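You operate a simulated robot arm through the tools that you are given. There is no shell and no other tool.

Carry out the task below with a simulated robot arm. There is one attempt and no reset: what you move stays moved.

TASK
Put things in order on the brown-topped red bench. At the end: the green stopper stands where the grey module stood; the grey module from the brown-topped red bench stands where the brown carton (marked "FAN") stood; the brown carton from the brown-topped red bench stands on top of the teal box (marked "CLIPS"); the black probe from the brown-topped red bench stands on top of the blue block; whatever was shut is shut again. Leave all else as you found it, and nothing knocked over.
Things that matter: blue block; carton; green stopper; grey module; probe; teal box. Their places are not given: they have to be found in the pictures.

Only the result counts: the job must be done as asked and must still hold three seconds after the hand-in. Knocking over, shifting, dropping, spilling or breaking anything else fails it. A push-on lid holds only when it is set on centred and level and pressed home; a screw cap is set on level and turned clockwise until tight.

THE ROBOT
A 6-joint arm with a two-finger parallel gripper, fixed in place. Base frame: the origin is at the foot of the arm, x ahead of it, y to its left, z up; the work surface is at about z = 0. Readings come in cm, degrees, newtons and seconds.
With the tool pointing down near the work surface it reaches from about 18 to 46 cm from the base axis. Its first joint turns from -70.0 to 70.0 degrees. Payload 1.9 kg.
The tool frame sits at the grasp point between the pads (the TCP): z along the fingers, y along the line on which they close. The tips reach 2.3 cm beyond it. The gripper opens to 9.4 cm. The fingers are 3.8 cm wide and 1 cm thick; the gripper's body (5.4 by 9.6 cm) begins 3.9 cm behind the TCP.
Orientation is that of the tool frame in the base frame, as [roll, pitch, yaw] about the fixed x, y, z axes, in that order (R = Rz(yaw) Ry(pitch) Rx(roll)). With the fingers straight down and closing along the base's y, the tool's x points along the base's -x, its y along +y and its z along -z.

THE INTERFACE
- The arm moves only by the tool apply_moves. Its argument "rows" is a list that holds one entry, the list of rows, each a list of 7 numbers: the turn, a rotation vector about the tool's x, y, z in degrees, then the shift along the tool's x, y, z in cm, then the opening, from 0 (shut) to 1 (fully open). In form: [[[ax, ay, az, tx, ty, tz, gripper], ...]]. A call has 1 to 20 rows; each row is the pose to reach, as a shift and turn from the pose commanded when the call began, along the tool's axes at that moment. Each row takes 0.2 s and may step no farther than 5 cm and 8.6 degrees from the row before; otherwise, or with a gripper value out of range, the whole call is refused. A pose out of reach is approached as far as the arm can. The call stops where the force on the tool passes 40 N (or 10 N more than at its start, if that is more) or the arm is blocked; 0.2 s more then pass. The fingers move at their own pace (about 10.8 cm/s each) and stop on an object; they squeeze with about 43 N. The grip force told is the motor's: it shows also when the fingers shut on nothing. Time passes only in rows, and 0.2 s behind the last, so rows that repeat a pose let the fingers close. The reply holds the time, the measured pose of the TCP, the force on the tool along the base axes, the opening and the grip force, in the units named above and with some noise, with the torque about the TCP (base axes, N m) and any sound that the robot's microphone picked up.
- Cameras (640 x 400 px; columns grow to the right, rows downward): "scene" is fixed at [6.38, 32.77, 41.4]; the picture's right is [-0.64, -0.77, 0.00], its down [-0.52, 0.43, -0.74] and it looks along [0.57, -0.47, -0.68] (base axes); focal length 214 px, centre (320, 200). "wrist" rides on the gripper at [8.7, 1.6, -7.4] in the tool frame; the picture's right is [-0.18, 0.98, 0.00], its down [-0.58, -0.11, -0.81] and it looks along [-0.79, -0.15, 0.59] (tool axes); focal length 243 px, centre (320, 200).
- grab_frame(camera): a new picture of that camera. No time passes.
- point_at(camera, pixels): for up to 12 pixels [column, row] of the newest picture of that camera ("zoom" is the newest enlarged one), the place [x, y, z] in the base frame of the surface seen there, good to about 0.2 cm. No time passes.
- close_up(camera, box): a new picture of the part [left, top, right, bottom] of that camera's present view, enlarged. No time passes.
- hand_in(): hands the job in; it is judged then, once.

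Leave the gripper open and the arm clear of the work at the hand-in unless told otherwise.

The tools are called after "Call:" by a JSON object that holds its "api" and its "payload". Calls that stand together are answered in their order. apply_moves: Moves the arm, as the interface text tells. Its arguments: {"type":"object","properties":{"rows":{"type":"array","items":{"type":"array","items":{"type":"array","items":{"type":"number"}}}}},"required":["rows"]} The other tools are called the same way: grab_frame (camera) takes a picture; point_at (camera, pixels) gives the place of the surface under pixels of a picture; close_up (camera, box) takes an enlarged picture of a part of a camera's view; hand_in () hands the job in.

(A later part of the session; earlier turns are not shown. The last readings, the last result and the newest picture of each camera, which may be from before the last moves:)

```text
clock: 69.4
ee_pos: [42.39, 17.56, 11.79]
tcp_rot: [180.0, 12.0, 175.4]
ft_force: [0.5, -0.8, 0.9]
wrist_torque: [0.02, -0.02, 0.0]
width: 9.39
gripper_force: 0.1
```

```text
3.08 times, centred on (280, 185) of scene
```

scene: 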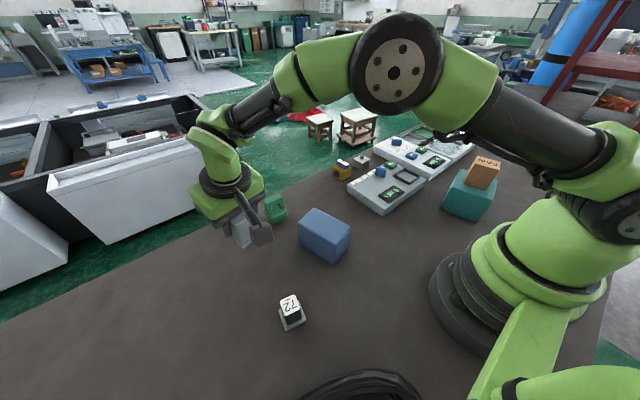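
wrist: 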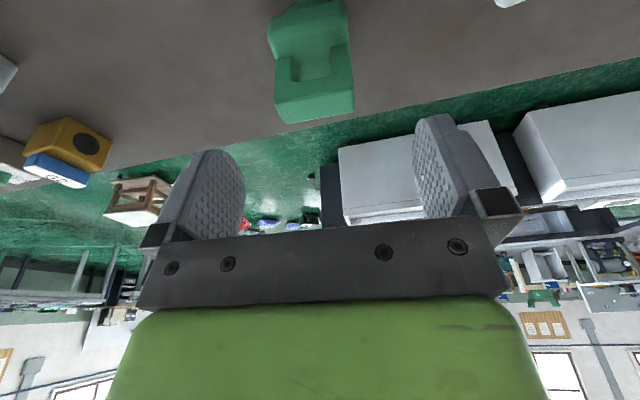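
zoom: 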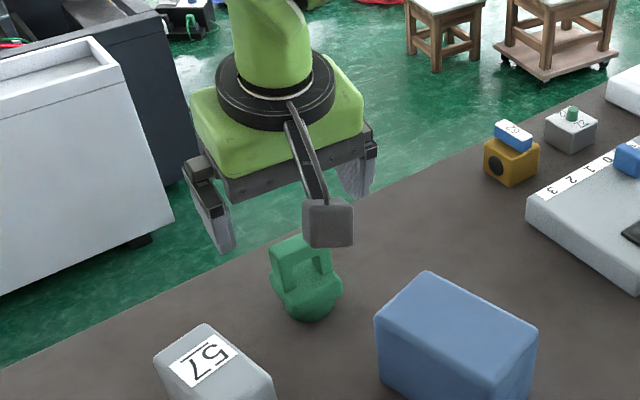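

In position above the stopper. I descend vertically 5.3 cm to TCP z≈6.6 (finger tips stay just above the flange), in steps.

Call:
{"api": "apply_moves", "payload": {"rows": [[[0, 0, 0, 0.416, 0, 1.956, 1], [0, 0, 0, 0.728, 0, 3.423, 1], [0, 0, 0, 0.936, 0, 4.401, 1], [0, 0, 0, 1.102, 0, 5.184, 1], [0, 0, 0, 1.102, 0, 5.184, 1], [0, 0, 0, 1.102, 0, 5.184, 1]]]}}

Call:
{"api": "grab_frame", "payload": {"camera": "wrist"}}

Call:
{"api": "close_up", "payload": {"camera": "scene", "box": [220, 140, 340, 250]}}

```text
clock: 70.8
ee_pos: [42.46, 17.53, 6.78]
tcp_rot: [-180.0, 12.1, 175.4]
ft_force: [-0.2, 0.2, 0.1]
wrist_torque: [0.01, 0.02, -0.03]
width: 9.42
gripper_force: 0.0
```

```text
taken
```

wrist: 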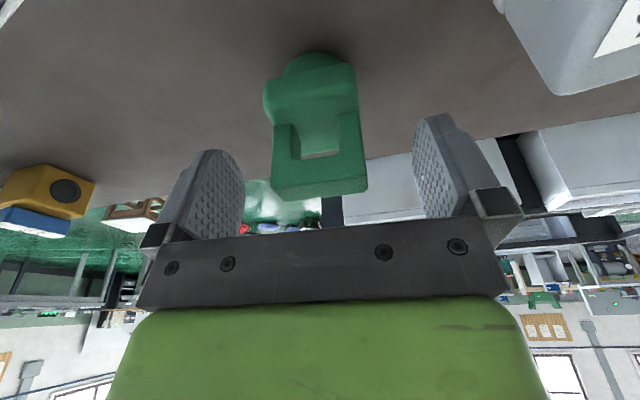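

```text
3.64 times, centred on (280, 195) of scene
```

zoom: 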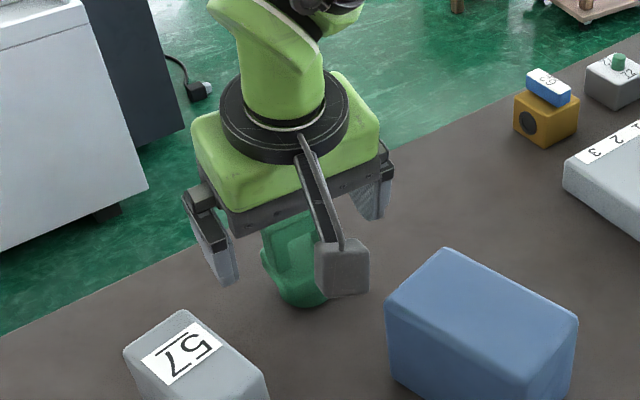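

The handle is between the fingers at TCP z≈6.7. I close the gripper.

Call:
{"api": "apply_moves", "payload": {"rows": [[[0, 0, 0, 0, 0, 0, 0.6], [0, 0, 0, 0, 0, 0, 0.5], [0, 0, 0, 0, 0, 0, 0.4], [0, 0, 0, 0, 0, 0, 0], [0, 0, 0, 0, 0, 0, 0], [0, 0, 0, 0, 0, 0, 0]]]}}

Call:
{"api": "grab_frame", "payload": {"camera": "wrist"}}

Call:
{"api": "close_up", "payload": {"camera": "wrist", "box": [200, 40, 440, 240]}}

```text
clock: 72.2
ee_pos: [42.46, 17.52, 6.75]
tcp_rot: [-180.0, 12.0, 175.4]
ft_force: [-0.3, -0.7, 0.0]
wrist_torque: [-0.02, 0.03, 0.0]
width: 4.59
gripper_force: 43.0
```

```text
taken
```

wrist: 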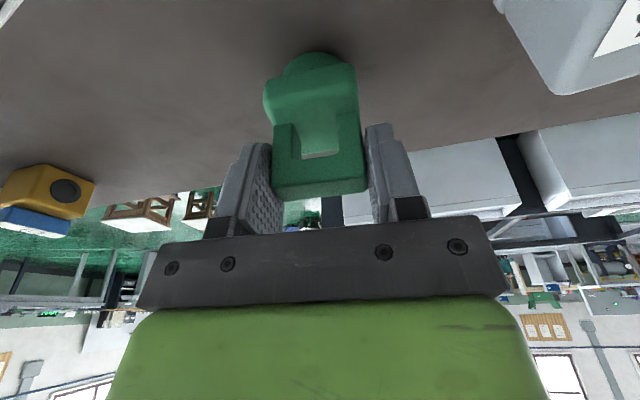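

```text
2.00 times, centred on (320, 140) of wrist
```

zoom: 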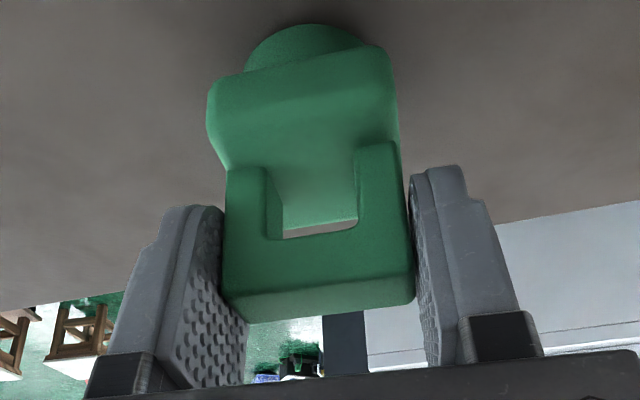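

Grip width 4.59, force 43 N. I lift slowly by 1 cm and check that the stopper comes along.

Call:
{"api": "apply_moves", "payload": {"rows": [[[0, 0, 0, -0.021, 0, -0.098, 0], [0, 0, 0, -0.042, 0, -0.196, 0], [0, 0, 0, -0.062, 0, -0.293, 0], [0, 0, 0, -0.094, 0, -0.44, 0], [0, 0, 0, -0.125, 0, -0.587, 0], [0, 0, 0, -0.166, 0, -0.782, 0], [0, 0, 0, -0.208, 0, -0.978, 0], [0, 0, 0, -0.208, 0, -0.978, 0]]]}}

Call:
{"api": "close_up", "payload": {"camera": "wrist", "box": [200, 40, 440, 240]}}

Call:
{"api": "close_up", "payload": {"camera": "scene", "box": [220, 140, 340, 250]}}

```text
clock: 74.0
ee_pos: [42.48, 17.66, 7.7]
tcp_rot: [-180.0, 12.0, 175.5]
ft_force: [0.2, 0.8, 0.1]
wrist_torque: [-0.03, 0.02, 0.01]
width: 4.58
gripper_force: 42.5
```

```text
2.00 times, centred on (320, 140) of wrist
```

zoom: 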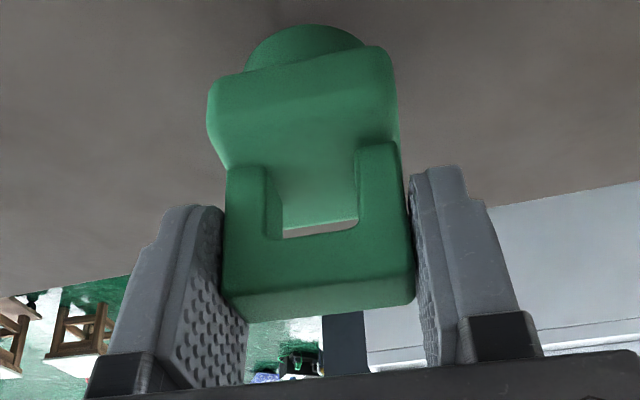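

```text
3.64 times, centred on (280, 195) of scene
```

zoom: 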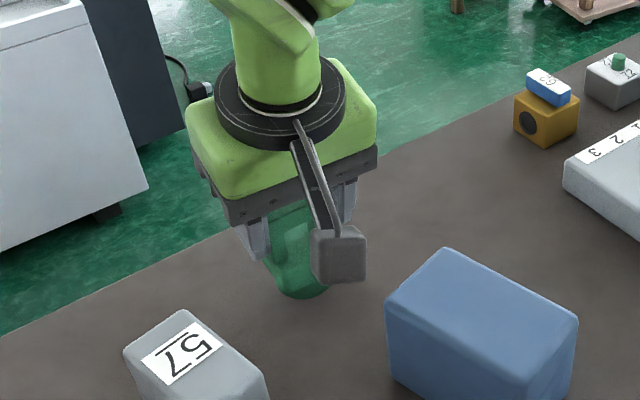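

The stopper comes along cleanly. I lift it another 9.3 cm with a gentle ramp.

Call:
{"api": "apply_moves", "payload": {"rows": [[[0, 0, 0, -0.042, 0, -0.196, 0], [0, 0, 0, -0.125, 0, -0.587, 0], [0, 0, 0, -0.249, 0, -1.174, 0], [0, 0, 0, -0.416, 0, -1.956, 0], [0, 0, 0, -0.624, 0, -2.934, 0], [0, 0, 0, -0.832, 0, -3.912, 0], [0, 0, 0, -1.04, 0, -4.891, 0], [0, 0, 0, -1.247, 0, -5.869, 0], [0, 0, 0, -1.455, 0, -6.847, 0], [0, 0, 0, -1.642, 0, -7.727, 0], [0, 0, 0, -1.788, 0, -8.412, 0], [0, 0, 0, -1.892, 0, -8.901, 0], [0, 0, 0, -1.933, 0, -9.096, 0], [0, 0, 0, -1.933, 0, -9.096, 0]]]}}

Call:
{"api": "grab_frame", "payload": {"camera": "wrist"}}

```text
clock: 77.0
ee_pos: [42.43, 17.41, 17.24]
tcp_rot: [180.0, 12.1, 175.4]
ft_force: [-0.3, -1.1, -1.0]
wrist_torque: [-0.01, -0.01, 0.02]
width: 4.57
gripper_force: 42.1
```

```text
taken
```

wrist: 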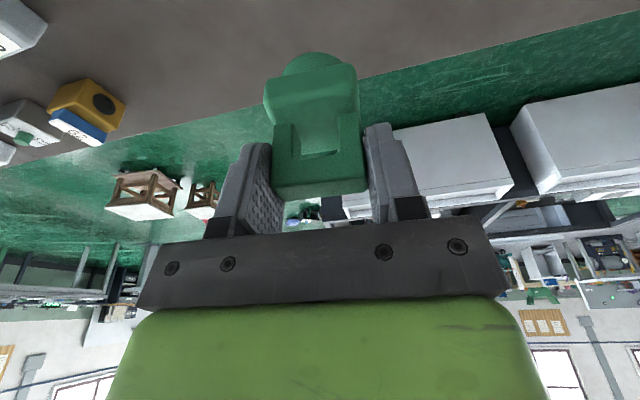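

Held. I carry the stopper gently to above the module's former place (22.32,41.48), turning 15° about the vertical and easing down to z≈14.

Call:
{"api": "apply_moves", "payload": {"rows": [[[-0.031, 0, -0.145, 0.217, 0.218, -0.016, 0], [-0.103, 0, -0.484, 0.726, 0.73, -0.054, 0], [-0.217, 0, -1.018, 1.524, 1.534, -0.114, 0], [-0.372, 0, -1.743, 2.61, 2.628, -0.195, 0], [-0.558, 0, -2.614, 3.915, 3.942, -0.293, 0], [-0.765, 0, -3.583, 5.366, 5.403, -0.402, 0], [-0.972, 0, -4.552, 6.817, 6.864, -0.51, 0], [-1.179, 0, -5.521, 8.268, 8.325, -0.619, 0], [-1.385, 0, -6.488, 9.717, 9.783, -0.727, 0], [-1.592, 0, -7.457, 11.168, 11.244, -0.836, 0], [-1.799, 0, -8.426, 12.619, 12.705, -0.944, 0], [-2.006, 0, -9.395, 14.071, 14.166, -1.053, 0], [-2.212, 0, -10.363, 15.519, 15.625, -1.161, 0], [-2.419, 0, -11.332, 16.97, 17.086, -1.27, 0], [-2.626, 0, -12.3, 18.422, 18.546, -1.378, 0], [-2.812, 0, -13.172, 19.727, 19.86, -1.476, 0], [-2.957, 0, -13.85, 20.742, 20.883, -1.552, 0], [-3.06, 0, -14.334, 21.467, 21.613, -1.606, 0], [-3.122, 0, -14.625, 21.903, 22.052, -1.639, 0], [-3.153, 0, -14.77, 22.12, 22.27, -1.655, 0]]]}}

Call:
{"api": "grab_frame", "payload": {"camera": "wrist"}}

Call:
{"api": "grab_frame", "payload": {"camera": "scene"}}

```text
clock: 81.2
ee_pos: [22.26, 41.56, 14.17]
tcp_rot: [180.0, 12.1, -169.4]
ft_force: [0.4, 0.3, -1.5]
wrist_torque: [0.03, 0.0, 0.02]
width: 4.55
gripper_force: 43.6
```

```text
taken
```

wrist: 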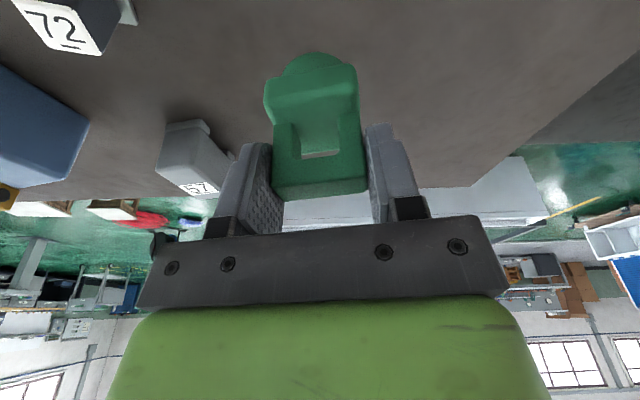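

```text
taken
```

scene: 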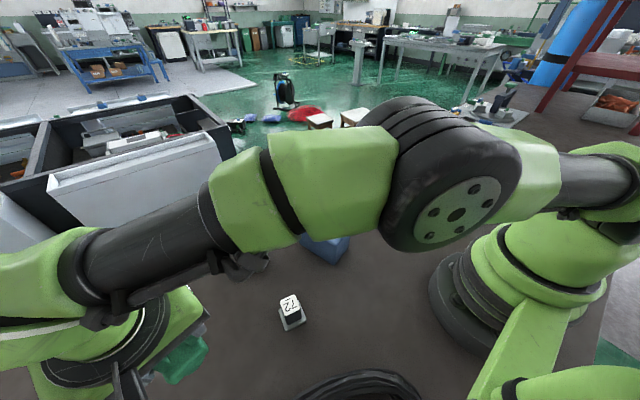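

Positioned at (22.26,41.56,14.2). I lower slowly 7.05 cm to just above the table.

Call:
{"api": "apply_moves", "payload": {"rows": [[[0, 0, 0, 0.042, 0, 0.196, 0], [0, 0, 0, 0.125, 0, 0.587, 0], [0, 0, 0, 0.251, 0, 1.174, 0], [0, 0, 0, 0.418, 0, 1.956, 0], [0, 0, 0, 0.626, 0, 2.934, 0], [0, 0, 0, 0.835, 0, 3.912, 0], [0, 0, 0, 1.044, 0, 4.89, 0], [0, 0, 0, 1.211, 0, 5.672, 0], [0, 0, 0, 1.336, 0, 6.259, 0], [0, 0, 0, 1.42, 0, 6.65, 0], [0, 0, 0, 1.472, 0, 6.895, 0], [0, 0, 0, 1.472, 0, 6.895, 0]]]}}

Call:
{"api": "grab_frame", "payload": {"camera": "wrist"}}

Call:
{"api": "close_up", "payload": {"camera": "scene", "box": [100, 280, 292, 400]}}

```text
clock: 83.8
ee_pos: [22.07, 41.58, 7.06]
tcp_rot: [180.0, 12.0, -169.5]
ft_force: [0.1, -0.9, -1.5]
wrist_torque: [-0.02, -0.01, -0.02]
width: 4.55
gripper_force: 43.1
```

```text
taken
```

wrist: 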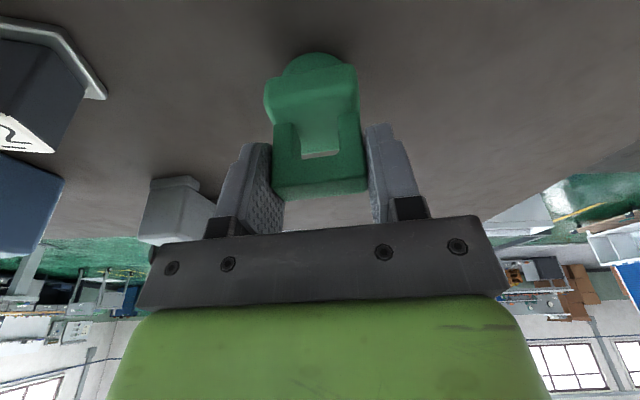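

```text
3.33 times, centred on (196, 340) of scene
```

zoom: 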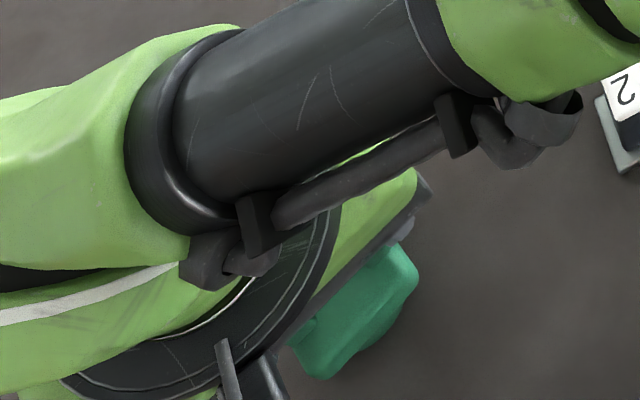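

Near the table. I add a tiny correction (about 0.12 cm) and lower in 0.05 cm steps.

Call:
{"api": "apply_moves", "payload": {"rows": [[[0, 0, 0, -0.1, -0.1, 0.02, 0], [0, 0, 0, -0.09, -0.1, 0.07, 0], [0, 0, 0, -0.079, -0.1, 0.118, 0], [0, 0, 0, -0.069, -0.1, 0.167, 0], [0, 0, 0, -0.058, -0.1, 0.216, 0], [0, 0, 0, -0.058, -0.1, 0.216, 0]]]}}

```text
clock: 85.2
ee_pos: [22.5, 41.4, 6.93]
tcp_rot: [-180.0, 12.1, -169.5]
ft_force: [0.2, -0.5, -0.9]
wrist_torque: [0.03, -0.01, -0.01]
width: 4.54
gripper_force: 43.7
```

Not in contact yet. I continue to lower in small steps.

Call:
{"api": "apply_moves", "payload": {"rows": [[[0, 0, 0, 0.01, 0, 0.049, 0], [0, 0, 0, 0.021, 0, 0.098, 0], [0, 0, 0, 0.021, 0, 0.098, 0]]]}}

Call:
{"api": "close_up", "payload": {"camera": "wrist", "box": [220, 30, 420, 155]}}

```text
clock: 86.0
ee_pos: [22.37, 41.45, 6.85]
tcp_rot: [179.8, 12.2, -169.4]
ft_force: [2.1, -0.8, 8.4]
wrist_torque: [-0.17, -0.21, 0.04]
width: 4.57
gripper_force: 43.3
```

```text
3.20 times, centred on (320, 92) of wrist
```

zoom: 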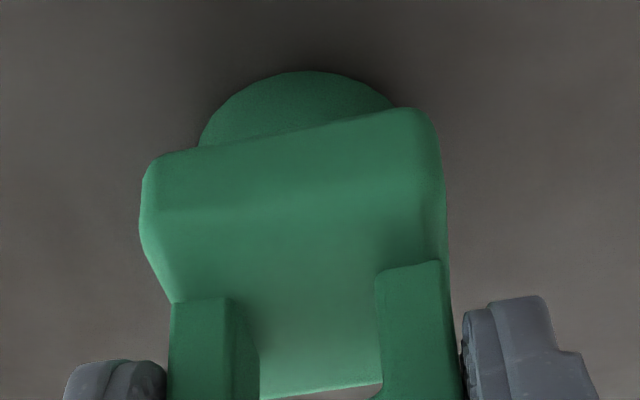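

Contact (8.4 N). I ease off slightly and open the fingers gently.

Call:
{"api": "apply_moves", "payload": {"rows": [[[0, 0, 0, -0.006, 0, -0.03, 0], [0, 0, 0, -0.006, 0, -0.03, 0.5], [0, 0, 0, -0.006, 0, -0.03, 0.56], [0, 0, 0, -0.006, 0, -0.03, 0.7], [0, 0, 0, -0.006, 0, -0.03, 0.9], [0, 0, 0, -0.006, 0, -0.03, 0.9]]]}}

Call:
{"api": "grab_frame", "payload": {"camera": "wrist"}}

```text
clock: 87.4
ee_pos: [22.3, 41.35, 6.8]
tcp_rot: [180.0, 12.1, -169.5]
ft_force: [-0.2, 0.1, 0.2]
wrist_torque: [-0.02, 0.0, 0.02]
width: 8.47
gripper_force: 0.0
```

```text
taken
```

wrist: 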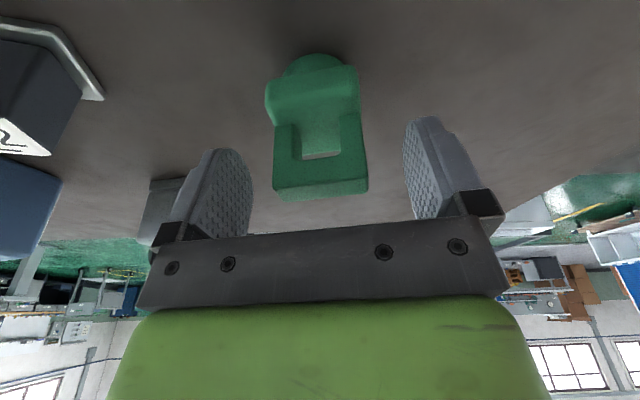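

Released and upright. I rise vertically 9.5 cm and check.

Call:
{"api": "apply_moves", "payload": {"rows": [[[0, 0, 0, -0.209, 0, -0.978, 0.9], [0, 0, 0, -0.626, 0, -2.934, 0.9], [0, 0, 0, -1.253, 0, -5.868, 0.9], [0, 0, 0, -1.984, 0, -9.291, 1], [0, 0, 0, -1.984, 0, -9.291, 1]]]}}

Call:
{"api": "grab_frame", "payload": {"camera": "wrist"}}

Call:
{"api": "grab_frame", "payload": {"camera": "scene"}}

```text
clock: 88.6
ee_pos: [22.45, 41.45, 16.27]
tcp_rot: [179.9, 12.1, -169.5]
ft_force: [-0.9, -0.2, 0.3]
wrist_torque: [0.0, 0.02, -0.01]
width: 9.42
gripper_force: 0.0
```

```text
taken
```

wrist: 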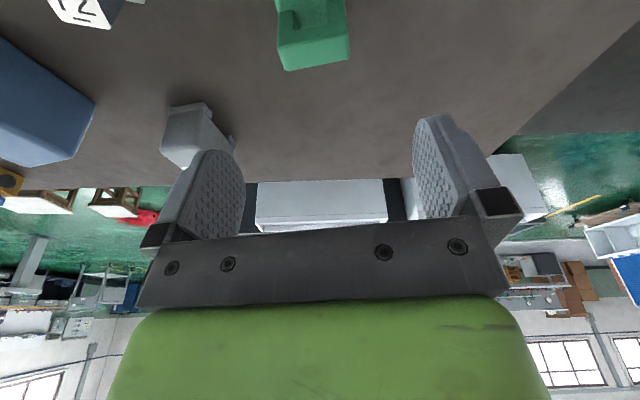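

```text
taken
```

scene: 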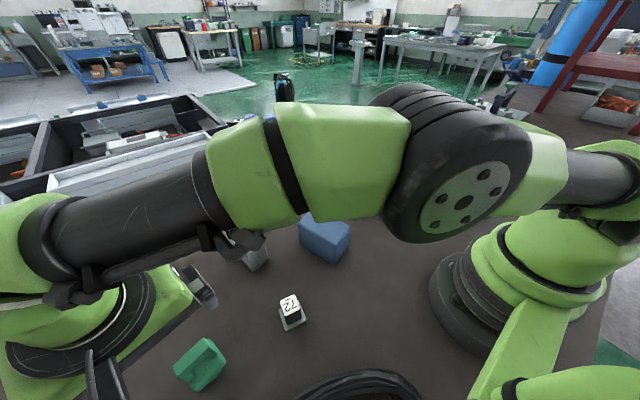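

The stopper stands at scene (198,365). I enlarge and measure to make sure that it is upright and in place.

Call:
{"api": "close_up", "payload": {"camera": "scene", "box": [150, 320, 250, 400]}}

Call:
{"api": "point_at", "payload": {"camera": "wrist", "pixels": [[281, 45], [345, 38], [347, 58], [290, 67], [315, 50], [300, 20], [340, 15]]}}

```text
5.00 times, centred on (200, 360) of scene
```

zoom: 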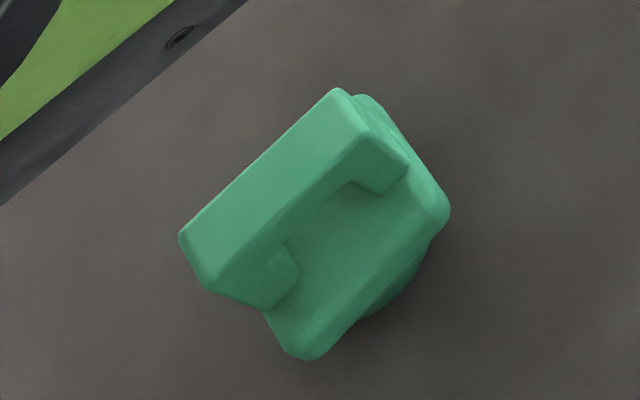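

```text
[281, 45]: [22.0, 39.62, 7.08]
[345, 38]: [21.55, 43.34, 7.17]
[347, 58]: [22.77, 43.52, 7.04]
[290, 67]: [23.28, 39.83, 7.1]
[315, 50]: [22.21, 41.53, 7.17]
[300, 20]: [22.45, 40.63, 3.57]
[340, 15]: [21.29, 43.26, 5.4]
```

The stopper stands upright with its centre at about (22.4,41.55) – in place. Next the probe. I level the tool again while drawing back to about (21,31.5,17.8).

Call:
{"api": "apply_moves", "payload": {"rows": [[[0, 3.025, 0, 0.727, -2.39, -0.54, 1], [0, 6.05, 0, 1.454, -4.78, -1.08, 1], [0, 9.075, 0, 2.182, -7.17, -1.62, 1], [0, 12.1, 0, 2.909, -9.56, -2.158, 1], [0, 12.1, 0, 2.909, -9.56, -2.158, 1]]]}}

Call:
{"api": "grab_frame", "payload": {"camera": "wrist"}}

```text
clock: 89.8
ee_pos: [20.88, 31.35, 17.64]
tcp_rot: [180.0, 0.0, -169.5]
ft_force: [0.4, 0.3, -0.2]
wrist_torque: [0.0, 0.0, -0.01]
width: 9.41
gripper_force: 0.1
```

```text
taken
```

wrist: 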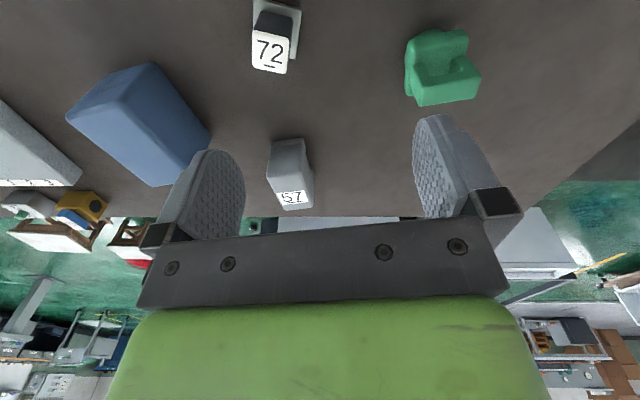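

Level now at (20.9,31.35,17.6). I measure the probe again in this view (around (270,40)).

Call:
{"api": "close_up", "payload": {"camera": "wrist", "box": [230, 0, 326, 80]}}

Call:
{"api": "point_at", "payload": {"camera": "wrist", "pixels": [[254, 33], [290, 40], [285, 72], [254, 66], [271, 52], [256, 5], [299, 12], [295, 55], [275, 22], [262, 15]]}}

Call:
{"api": "point_at", "payload": {"camera": "scene", "pixels": [[291, 305], [283.5, 302], [296.5, 295], [302.5, 308.5], [288.5, 315]]}}

```text
5.00 times, centred on (278, 40) of wrist
```

zoom: 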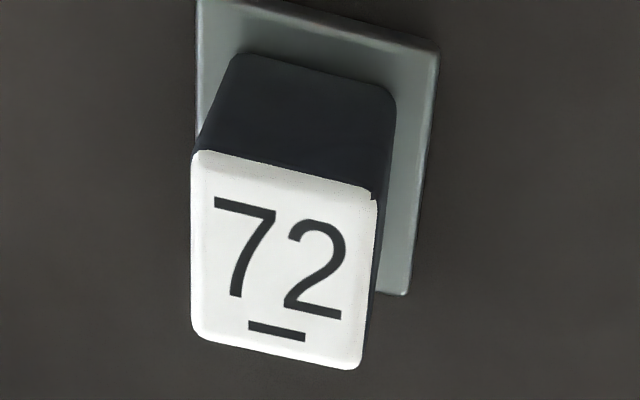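

```text
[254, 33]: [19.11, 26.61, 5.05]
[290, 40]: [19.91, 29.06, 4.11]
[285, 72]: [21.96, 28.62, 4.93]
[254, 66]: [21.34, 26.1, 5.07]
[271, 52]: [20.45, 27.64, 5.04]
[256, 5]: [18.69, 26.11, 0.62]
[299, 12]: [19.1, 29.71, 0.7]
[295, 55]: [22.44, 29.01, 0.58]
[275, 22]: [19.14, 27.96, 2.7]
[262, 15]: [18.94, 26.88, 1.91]
```

```text
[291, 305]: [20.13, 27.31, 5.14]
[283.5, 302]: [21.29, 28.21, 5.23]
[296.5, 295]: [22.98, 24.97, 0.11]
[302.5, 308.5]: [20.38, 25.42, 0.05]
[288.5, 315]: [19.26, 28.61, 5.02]
```

Averaged, the probe's centre is (20.43,27.59), yaw -13.3°, top z≈5.1. I move over it at z≈12 and turn to line the fingers up with its body.

Call:
{"api": "apply_moves", "payload": {"rows": [[[0, 0, 5.95, 0.284, -0.916, 1.418, 1], [0, 0, 11.9, 0.569, -1.832, 2.835, 1], [0, 0, 17.85, 0.853, -2.748, 4.253, 1], [0, 0, 23.8, 1.137, -3.664, 5.67, 1], [0, 0, 23.8, 1.137, -3.664, 5.67, 1], [0, 0, 23.8, 1.137, -3.664, 5.67, 1]]]}}

Call:
{"api": "grab_frame", "payload": {"camera": "wrist"}}

Call:
{"api": "grab_frame", "payload": {"camera": "scene"}}

```text
clock: 91.2
ee_pos: [20.4, 27.64, 12.01]
tcp_rot: [-179.9, 0.0, 166.8]
ft_force: [0.1, 0.0, -0.4]
wrist_torque: [-0.02, -0.02, 0.03]
width: 9.4
gripper_force: 0.2
```

```text
taken
```

wrist: 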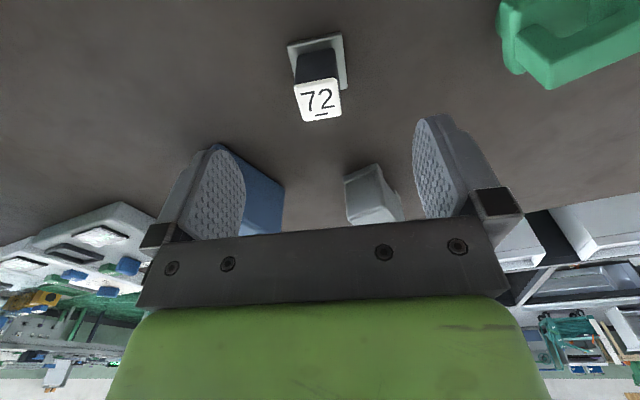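

```text
taken
```

scene: 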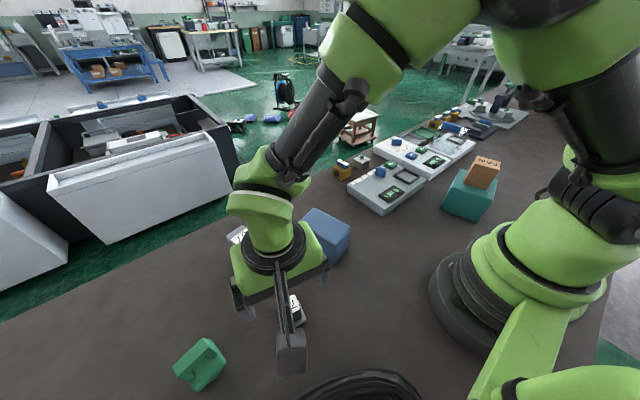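

I check the probe's centre once more from here.

Call:
{"api": "point_at", "payload": {"camera": "wrist", "pixels": [[296, 88], [337.5, 79.5], [340, 114], [304, 119.5], [318, 100], [291, 47], [341, 36], [345, 85]]}}

Call:
{"api": "close_up", "payload": {"camera": "wrist", "box": [270, 20, 366, 130]}}

```text
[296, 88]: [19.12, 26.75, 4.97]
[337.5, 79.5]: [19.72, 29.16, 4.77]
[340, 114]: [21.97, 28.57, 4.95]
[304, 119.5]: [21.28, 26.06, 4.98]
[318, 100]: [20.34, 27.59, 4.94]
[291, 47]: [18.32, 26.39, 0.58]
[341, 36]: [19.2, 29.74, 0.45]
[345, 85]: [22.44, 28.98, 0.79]
```

```text
3.64 times, centred on (318, 75) of wrist
```

zoom: 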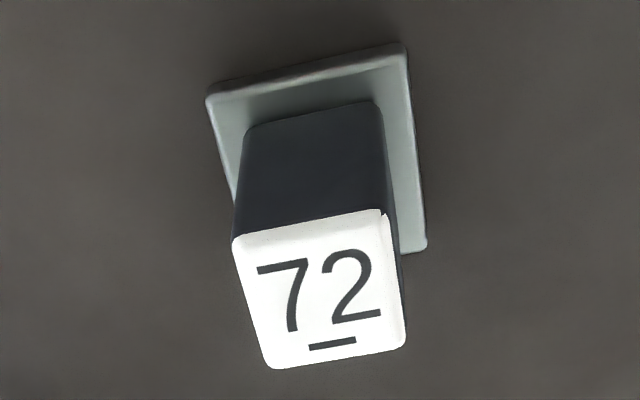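

The centre reads (20.5,27.6), yaw ≈ -14.5°. I turn 1° more and descend 8.3 cm to TCP z≈3.7 with open fingers.

Call:
{"api": "apply_moves", "payload": {"rows": [[[0, 0, 1, 0, 0, 2.5, 1], [0, 0, 1, 0, 0, 5, 1], [0, 0, 1, 0, 0, 7, 1], [0, 0, 1, 0, 0, 8.3, 1], [0, 0, 1, 0, 0, 8.3, 1], [0, 0, 1, 0, 0, 8.3, 1]]]}}

Call:
{"api": "grab_frame", "payload": {"camera": "wrist"}}

Call:
{"api": "close_up", "payload": {"camera": "scene", "box": [210, 230, 370, 370]}}

```text
clock: 92.6
ee_pos: [20.53, 27.65, 3.84]
tcp_rot: [180.0, 0.0, 165.7]
ft_force: [-0.3, 0.0, -0.6]
wrist_torque: [0.01, 0.01, -0.01]
width: 9.41
gripper_force: 0.0
```

```text
taken
```

wrist: 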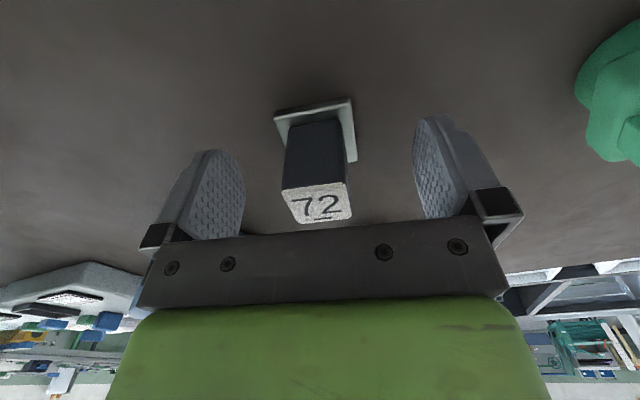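

```text
2.86 times, centred on (290, 300) of scene
```

zoom: 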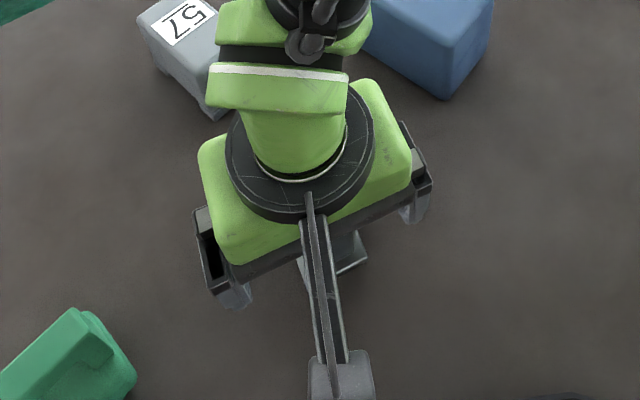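

The probe is between the fingers. I close the gripper.

Call:
{"api": "apply_moves", "payload": {"rows": [[[0, 0, 0, 0, 0, 0, 0.5], [0, 0, 0, 0, 0, 0, 0.35], [0, 0, 0, 0, 0, 0, 0.28], [0, 0, 0, 0, 0, 0, 0], [0, 0, 0, 0, 0, 0, 0], [0, 0, 0, 0, 0, 0, 0], [0, 0, 0, 0, 0, 0, 0]]]}}

Call:
{"api": "grab_frame", "payload": {"camera": "wrist"}}

```text
clock: 94.2
ee_pos: [20.5, 27.54, 3.63]
tcp_rot: [179.9, -0.1, 165.7]
ft_force: [-0.5, 0.1, 0.4]
wrist_torque: [0.0, 0.02, -0.05]
width: 2.75
gripper_force: 43.1
```

```text
taken
```

wrist: 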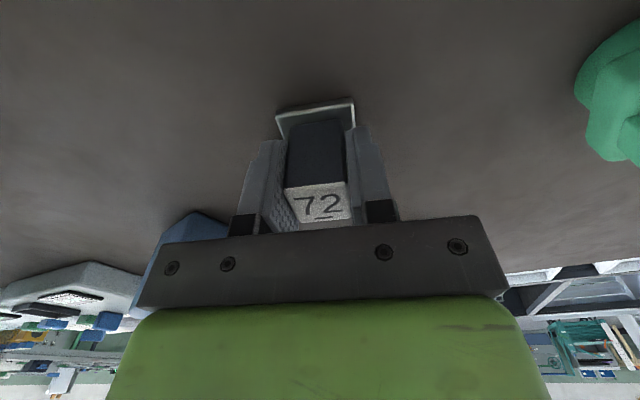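

Gripped (width 2.75). I lift 1 cm slowly and see whether the square foot comes along.

Call:
{"api": "apply_moves", "payload": {"rows": [[[0, 0, 0, 0, 0, -0.1, 0], [0, 0, 0, 0, 0, -0.2, 0], [0, 0, 0, 0, 0, -0.3, 0], [0, 0, 0, 0, 0, -0.45, 0], [0, 0, 0, 0, 0, -0.6, 0], [0, 0, 0, 0, 0, -0.8, 0], [0, 0, 0, 0, 0, -1.0, 0], [0, 0, 0, 0, 0, -1.0, 0]]]}}

Call:
{"api": "close_up", "payload": {"camera": "wrist", "box": [220, 60, 420, 240]}}

Call:
{"api": "close_up", "payload": {"camera": "scene", "box": [230, 260, 350, 370]}}

```text
clock: 96.0
ee_pos: [20.47, 27.65, 4.76]
tcp_rot: [180.0, 0.0, 165.7]
ft_force: [-0.1, 0.8, -0.6]
wrist_torque: [-0.01, -0.02, 0.01]
width: 2.75
gripper_force: 43.3
```

```text
2.22 times, centred on (320, 150) of wrist
```

zoom: 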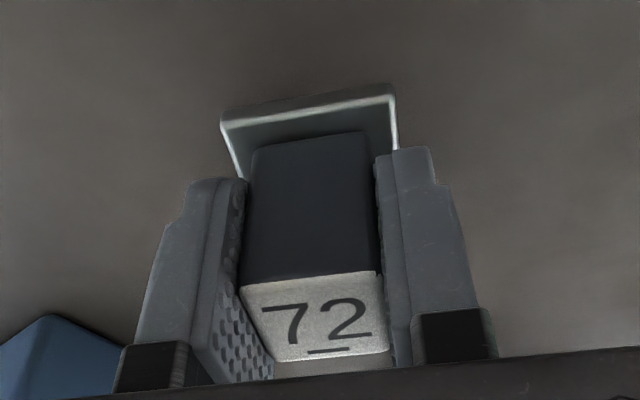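

```text
3.64 times, centred on (290, 315) of scene
```

zoom: 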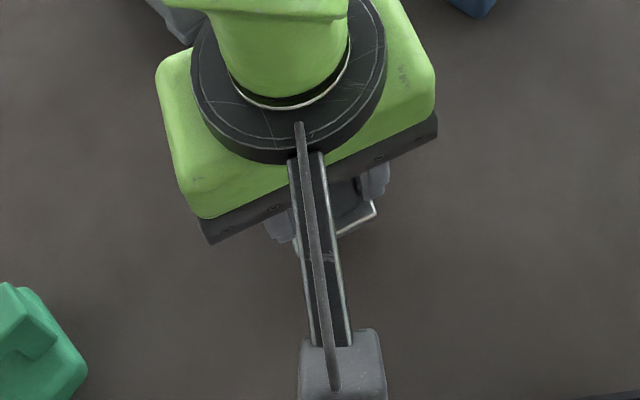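

The foot seems to come along. I lift gently 12 cm more and check again.

Call:
{"api": "apply_moves", "payload": {"rows": [[[0, 0, 0, 0, 0, -0.2, 0], [0, 0, 0, 0, 0, -0.6, 0], [0, 0, 0, 0, 0, -1.2, 0], [0, 0, 0, 0, 0, -2.0, 0], [0, 0, 0, 0, 0, -3.0, 0], [0, 0, 0, 0, 0, -4.0, 0], [0, 0, 0, 0, 0, -5.0, 0], [0, 0, 0, 0, 0, -6.0, 0], [0, 0, 0, 0, 0, -7.0, 0], [0, 0, 0, 0, 0, -8.0, 0], [0, 0, 0, 0, 0, -9.0, 0], [0, 0, 0, 0, 0, -10.0, 0], [0, 0, 0, 0, 0, -11.0, 0], [0, 0, 0, 0, 0, -11.7, 0], [0, 0, 0, 0, 0, -12.0, 0], [0, 0, 0, 0, 0, -12.0, 0]]]}}

Call:
{"api": "grab_frame", "payload": {"camera": "wrist"}}

Call:
{"api": "grab_frame", "payload": {"camera": "scene"}}

```text
clock: 99.4
ee_pos: [20.45, 27.69, 16.77]
tcp_rot: [179.9, -0.1, 165.7]
ft_force: [-0.9, -0.3, 0.1]
wrist_torque: [-0.02, -0.01, 0.0]
width: 2.72
gripper_force: 43.2
```

```text
taken
```

wrist: 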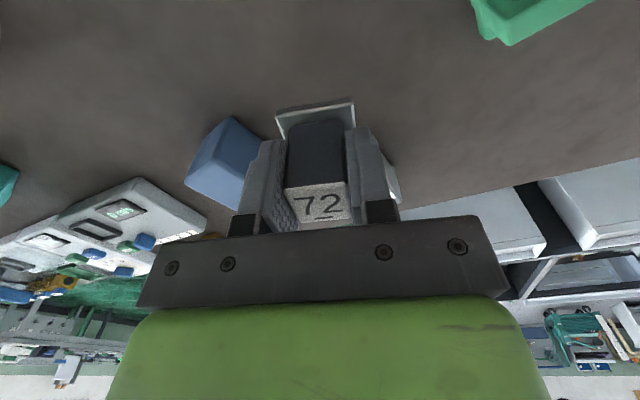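

```text
taken
```

scene: 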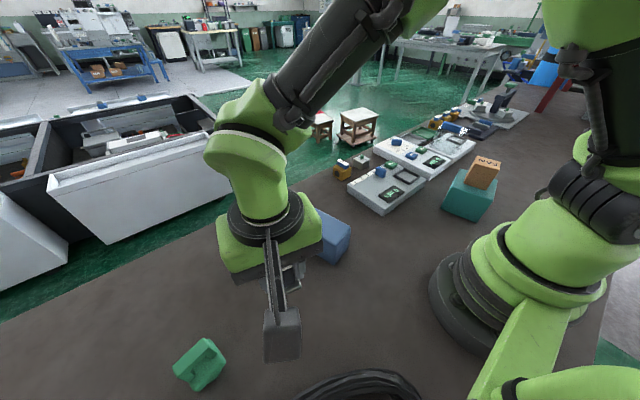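

The whole probe with its foot is lifted. I carry it gently to above the blue block's centre (28.23,13.7), turning 31° to align it with the block.

Call:
{"api": "apply_moves", "payload": {"rows": [[[0, 0, -0.59, -0.207, -0.219, 0, 0], [0, 0, -1.95, -0.688, -0.728, 0, 0], [0, 0, -4.1, -1.444, -1.529, 0, 0], [0, 0, -7.02, -2.475, -2.62, 0, 0], [0, 0, -10.53, -3.712, -3.93, 0, 0], [0, 0, -14.43, -5.088, -5.385, 0, 0], [0, 0, -18.33, -6.463, -6.841, 0, 0], [0, 0, -22.23, -7.838, -8.296, 0, 0], [0, 0, -25.74, -9.076, -9.606, 0, 0], [0, 0, -28.27, -9.969, -10.552, 0, 0], [0, 0, -30.03, -10.589, -11.208, 0, 0], [0, 0, -31, -10.932, -11.571, 0, 0], [0, 0, -31, -10.932, -11.571, 0, 0]]]}}

Call:
{"api": "grab_frame", "payload": {"camera": "wrist"}}

Call:
{"api": "grab_frame", "payload": {"camera": "scene"}}

```text
clock: 102.2
ee_pos: [28.19, 13.88, 16.81]
tcp_rot: [-180.0, 0.0, -163.2]
ft_force: [0.3, 0.0, -1.8]
wrist_torque: [0.02, 0.01, -0.01]
width: 2.77
gripper_force: 43.0
```

```text
taken
```

wrist: 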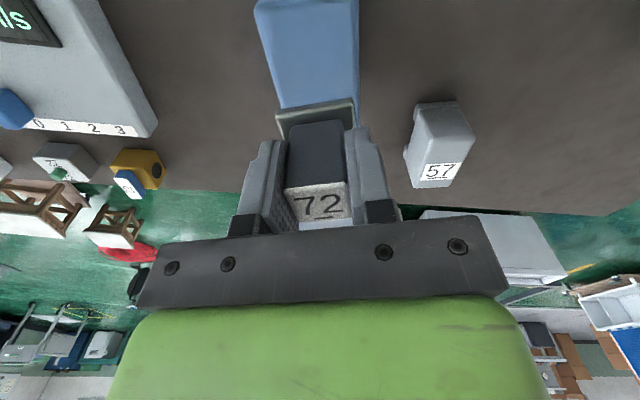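

```text
taken
```

scene: 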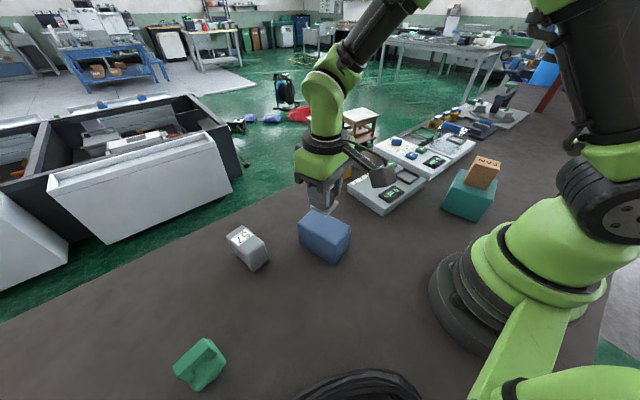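

Above the block at (28.19,13.88,16.8). I verify the block's top edges in this view before lowering.

Call:
{"api": "point_at", "payload": {"camera": "wrist", "pixels": [[268, 40], [356, 40], [275, 80], [357, 85], [310, 10], [310, 60], [262, 15], [355, 8], [320, 25], [278, 118], [354, 108]]}}

Call:
{"api": "close_up", "payload": {"camera": "wrist", "box": [230, 0, 430, 150]}}

Call:
{"api": "point_at", "payload": {"camera": "scene", "pixels": [[298.6, 224.5], [349.5, 227.5], [336.5, 245], [324, 226], [318, 205], [330, 185]]}}

```text
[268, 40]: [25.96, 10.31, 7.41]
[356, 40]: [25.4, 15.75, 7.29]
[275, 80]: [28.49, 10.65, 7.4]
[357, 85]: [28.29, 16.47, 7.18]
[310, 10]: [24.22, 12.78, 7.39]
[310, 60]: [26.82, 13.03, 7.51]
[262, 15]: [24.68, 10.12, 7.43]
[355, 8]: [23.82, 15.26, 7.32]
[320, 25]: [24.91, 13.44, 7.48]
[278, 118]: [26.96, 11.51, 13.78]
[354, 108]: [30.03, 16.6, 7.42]
```

```text
2.67 times, centred on (330, 75) of wrist
```

zoom: 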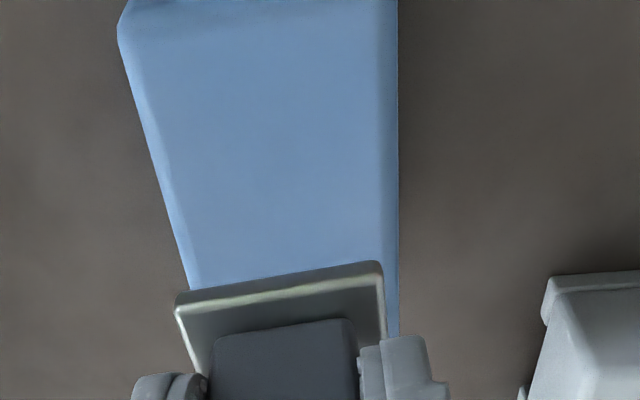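

```text
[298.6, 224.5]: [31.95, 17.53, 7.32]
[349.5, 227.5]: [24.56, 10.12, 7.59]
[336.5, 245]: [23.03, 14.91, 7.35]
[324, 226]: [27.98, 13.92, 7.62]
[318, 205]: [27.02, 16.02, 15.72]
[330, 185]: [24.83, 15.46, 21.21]
```

The block's edges agree with a centre of about (28.2,13.7). I lower slowly 5.2 cm to just above its top.

Call:
{"api": "apply_moves", "payload": {"rows": [[[0, 0, 0, 0, -0.05, 0.2, 0], [0, 0, 0, 0, -0.05, 0.6, 0], [0, 0, 0, 0, -0.05, 1.2, 0], [0, 0, 0, 0, -0.05, 2.0, 0], [0, 0, 0, 0, -0.05, 2.8, 0], [0, 0, 0, 0, -0.05, 3.6, 0], [0, 0, 0, 0, -0.05, 4.3, 0], [0, 0, 0, 0, -0.05, 4.8, 0], [0, 0, 0, 0, -0.05, 5.05, 0], [0, 0, 0, 0, -0.05, 5.2, 0], [0, 0, 0, 0, -0.05, 5.2, 0]]]}}

Call:
{"api": "grab_frame", "payload": {"camera": "wrist"}}

Call:
{"api": "close_up", "payload": {"camera": "scene", "box": [270, 150, 390, 280]}}

```text
clock: 104.6
ee_pos: [28.03, 13.81, 11.72]
tcp_rot: [179.9, -0.1, -163.3]
ft_force: [0.2, -0.2, -1.1]
wrist_torque: [0.0, 0.0, 0.02]
width: 2.73
gripper_force: 42.7
```

```text
taken
```

wrist: 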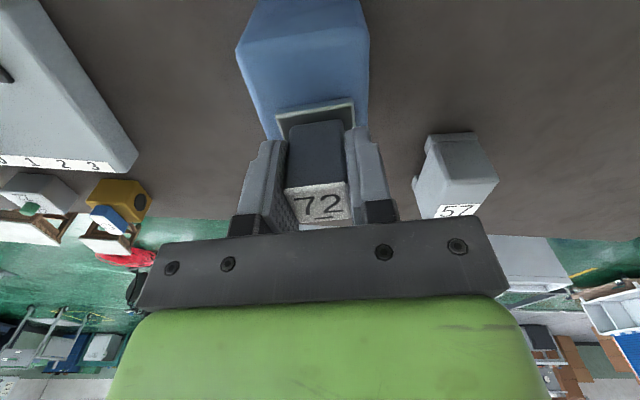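

```text
3.08 times, centred on (330, 215) of scene
```

zoom: 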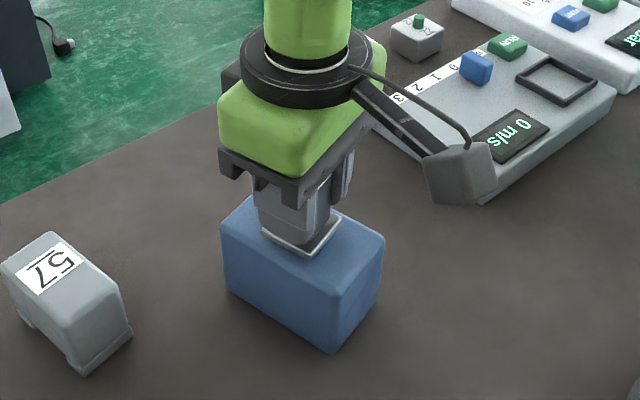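

Well centred, just above the block. I lower by 0.25 cm in small steps.

Call:
{"api": "apply_moves", "payload": {"rows": [[[0, 0, 0, 0, 0, 0.05, 0], [0, 0, 0, 0, 0, 0.1, 0], [0, 0, 0, 0, 0, 0.15, 0], [0, 0, 0, 0, 0, 0.2, 0], [0, 0, 0, 0, 0, 0.25, 0], [0, 0, 0, 0, 0, 0.25, 0]]]}}

```text
clock: 106.0
ee_pos: [28.29, 13.71, 11.3]
tcp_rot: [179.9, 0.0, -163.3]
ft_force: [0.2, 0.4, -0.3]
wrist_torque: [0.01, 0.01, -0.02]
width: 2.76
gripper_force: 42.8
```

Nearly unloaded. I lower a further 0.1 cm in small steps.

Call:
{"api": "apply_moves", "payload": {"rows": [[[0, 0, 0, 0, 0, 0.05, 0], [0, 0, 0, 0, 0, 0.1, 0], [0, 0, 0, 0, 0, 0.1, 0]]]}}

```text
clock: 106.8
ee_pos: [28.14, 13.77, 11.17]
tcp_rot: [180.0, 0.1, -163.3]
ft_force: [-0.2, 0.5, -0.6]
wrist_torque: [0.0, -0.01, 0.02]
width: 2.75
gripper_force: 42.8
```

Still no contact. I lower another 0.1 cm.

Call:
{"api": "apply_moves", "payload": {"rows": [[[0, 0, 0, 0, 0, 0.05, 0], [0, 0, 0, 0, 0, 0.1, 0], [0, 0, 0, 0, 0, 0.1, 0]]]}}

```text
clock: 107.6
ee_pos: [28.18, 13.63, 11.14]
tcp_rot: [179.9, 0.2, -163.3]
ft_force: [-4.1, -3.9, 30.7]
wrist_torque: [-0.21, 0.3, -0.04]
width: 2.74
gripper_force: 43.3
```

Solid contact (30.7 N). I ease up 0.08 cm and open gently.

Call:
{"api": "apply_moves", "payload": {"rows": [[[0, 0, 0, 0, 0, -0.05, 0], [0, 0, 0, 0, 0, -0.08, 0], [0, 0, 0, 0, 0, -0.08, 0.31], [0, 0, 0, 0, 0, -0.08, 0.38], [0, 0, 0, 0, 0, -0.08, 0.5], [0, 0, 0, 0, 0, -0.08, 0.7], [0, 0, 0, 0, 0, -0.08, 0.7]]]}}

Call:
{"api": "grab_frame", "payload": {"camera": "wrist"}}

Call:
{"api": "close_up", "payload": {"camera": "scene", "box": [270, 150, 390, 280]}}

```text
clock: 109.2
ee_pos: [28.15, 13.69, 11.12]
tcp_rot: [180.0, 0.0, -163.2]
ft_force: [0.3, 0.5, -1.1]
wrist_torque: [0.05, 0.0, -0.02]
width: 6.6
gripper_force: 0.0
```

```text
taken
```

wrist: 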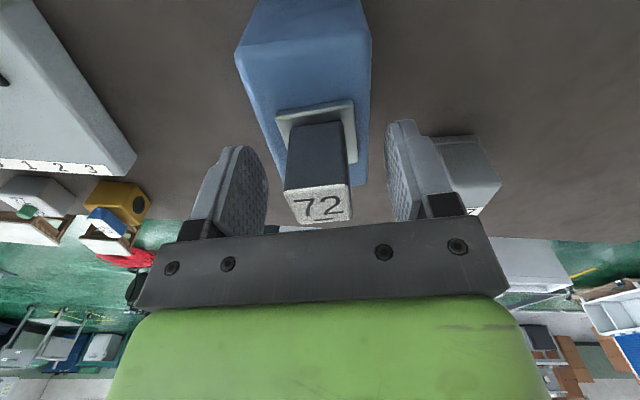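

```text
3.08 times, centred on (330, 215) of scene
```

zoom: 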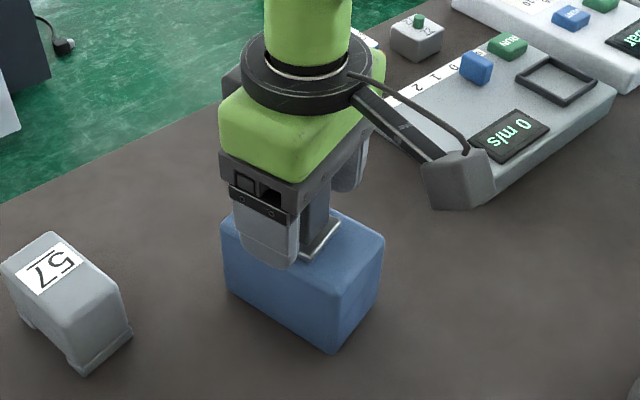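

Released; the probe stands on the block. I rise straight up, then check.

Call:
{"api": "apply_moves", "payload": {"rows": [[[0, 0, 0, 0, 0, -1, 0.7], [0, 0, 0, 0, 0, -3, 0.7], [0, 0, 0, 0, 0, -6, 0.7], [0, 0, 0, 0, 0, -10, 1], [0, 0, 0, 0, 0, -14, 1], [0, 0, 0, 0, 0, -14, 1]]]}}

Call:
{"api": "grab_frame", "payload": {"camera": "wrist"}}

Call:
{"api": "grab_frame", "payload": {"camera": "scene"}}

```text
clock: 110.6
ee_pos: [28.19, 13.52, 25.02]
tcp_rot: [180.0, 0.0, -163.3]
ft_force: [0.7, 0.1, 0.5]
wrist_torque: [0.0, 0.0, 0.0]
width: 9.39
gripper_force: 0.1
```

```text
taken
```

wrist: 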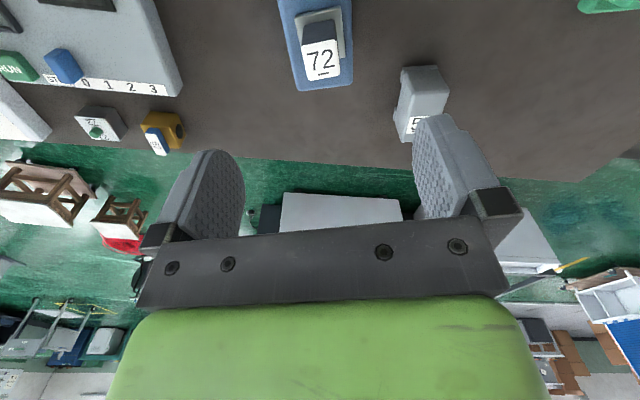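

```text
taken
```

scene: 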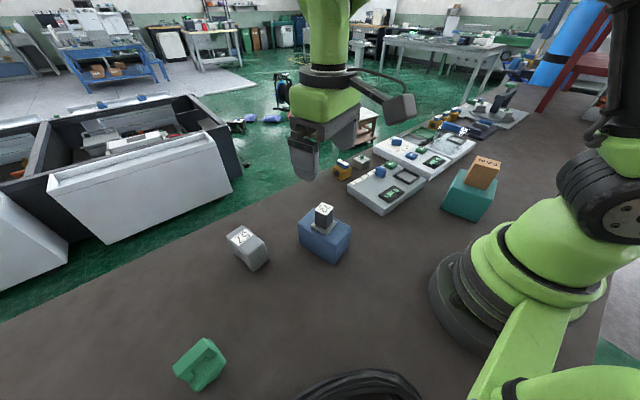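

All four items are placed. I look closely at the results and, for certainty, at the small grey cube near wrist (100,125).

Call:
{"api": "close_up", "payload": {"camera": "wrist", "box": [60, 80, 200, 170]}}

Call:
{"api": "close_up", "payload": {"camera": "scene", "box": [210, 190, 370, 290]}}

Call:
{"api": "close_up", "payload": {"camera": "scene", "box": [420, 140, 520, 230]}}

Call:
{"api": "close_up", "payload": {"camera": "scene", "box": [150, 320, 250, 400]}}

```text
4.44 times, centred on (130, 125) of wrist
```

zoom: 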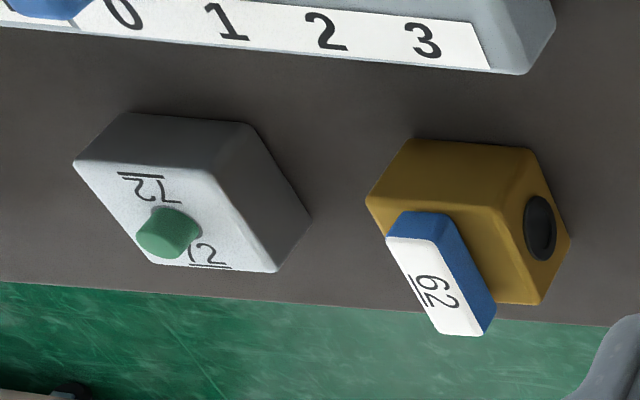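

```text
4.00 times, centred on (290, 240) of scene
```

zoom: 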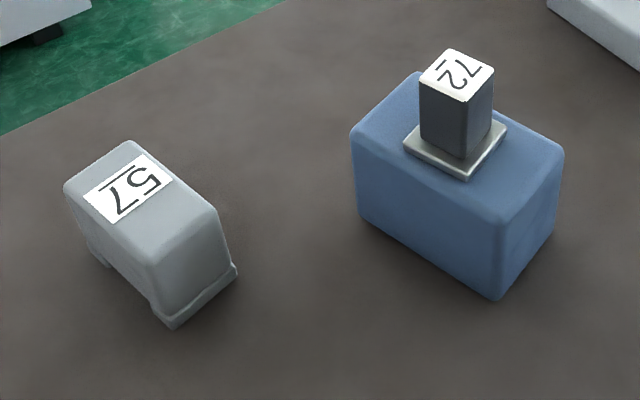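

```text
4.44 times, centred on (470, 185) of scene
```

zoom: 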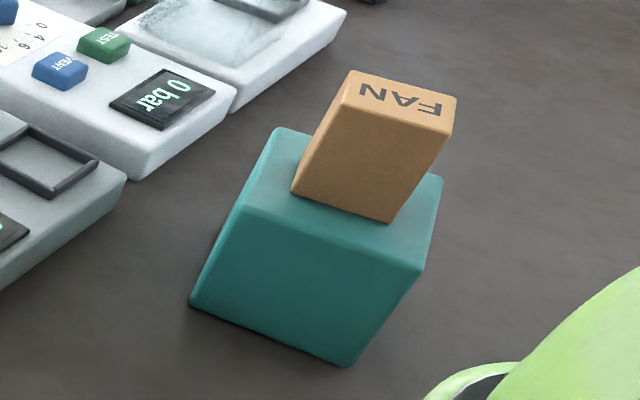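

```text
5.00 times, centred on (200, 360) of scene
```

zoom: 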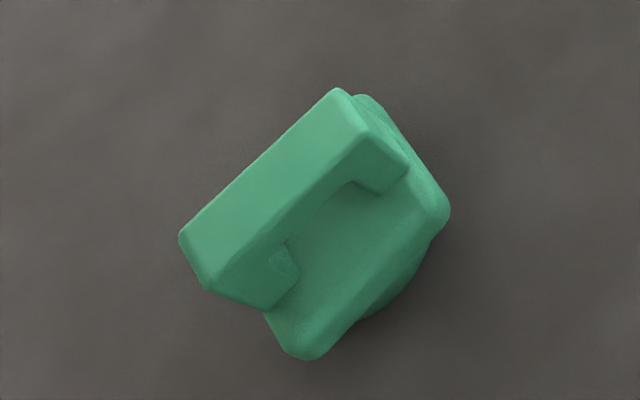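

Everything looks right. I measure the final positions of the stopper, in the newest zoom, and of the probe, module and carton in the scene picture.

Call:
{"api": "point_at", "payload": {"camera": "zoom", "pixels": [[188, 238], [335, 95], [365, 128], [222, 278], [305, 345], [440, 210], [280, 180], [330, 250]]}}

Call:
{"api": "point_at", "payload": {"camera": "scene", "pixels": [[226.5, 236.5], [242.5, 226.5], [263, 242], [248.5, 254], [324, 208], [312.5, 225.5], [327, 234], [336, 221.5], [349, 170], [484, 163], [475, 159.5], [497, 164]]}}

```text
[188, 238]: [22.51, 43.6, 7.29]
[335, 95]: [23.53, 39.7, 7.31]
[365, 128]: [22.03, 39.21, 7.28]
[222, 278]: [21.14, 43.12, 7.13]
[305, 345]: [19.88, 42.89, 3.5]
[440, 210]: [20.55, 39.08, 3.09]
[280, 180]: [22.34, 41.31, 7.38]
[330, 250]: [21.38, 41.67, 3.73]
```

```text
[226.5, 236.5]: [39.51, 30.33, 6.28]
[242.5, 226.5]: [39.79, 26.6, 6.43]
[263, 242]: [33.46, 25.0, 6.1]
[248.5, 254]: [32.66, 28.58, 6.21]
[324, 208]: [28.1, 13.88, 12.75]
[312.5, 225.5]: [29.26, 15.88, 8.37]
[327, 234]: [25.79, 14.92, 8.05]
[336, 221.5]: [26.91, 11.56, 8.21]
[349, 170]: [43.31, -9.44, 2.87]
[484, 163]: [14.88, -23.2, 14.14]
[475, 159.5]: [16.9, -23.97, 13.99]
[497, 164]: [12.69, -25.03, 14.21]
```

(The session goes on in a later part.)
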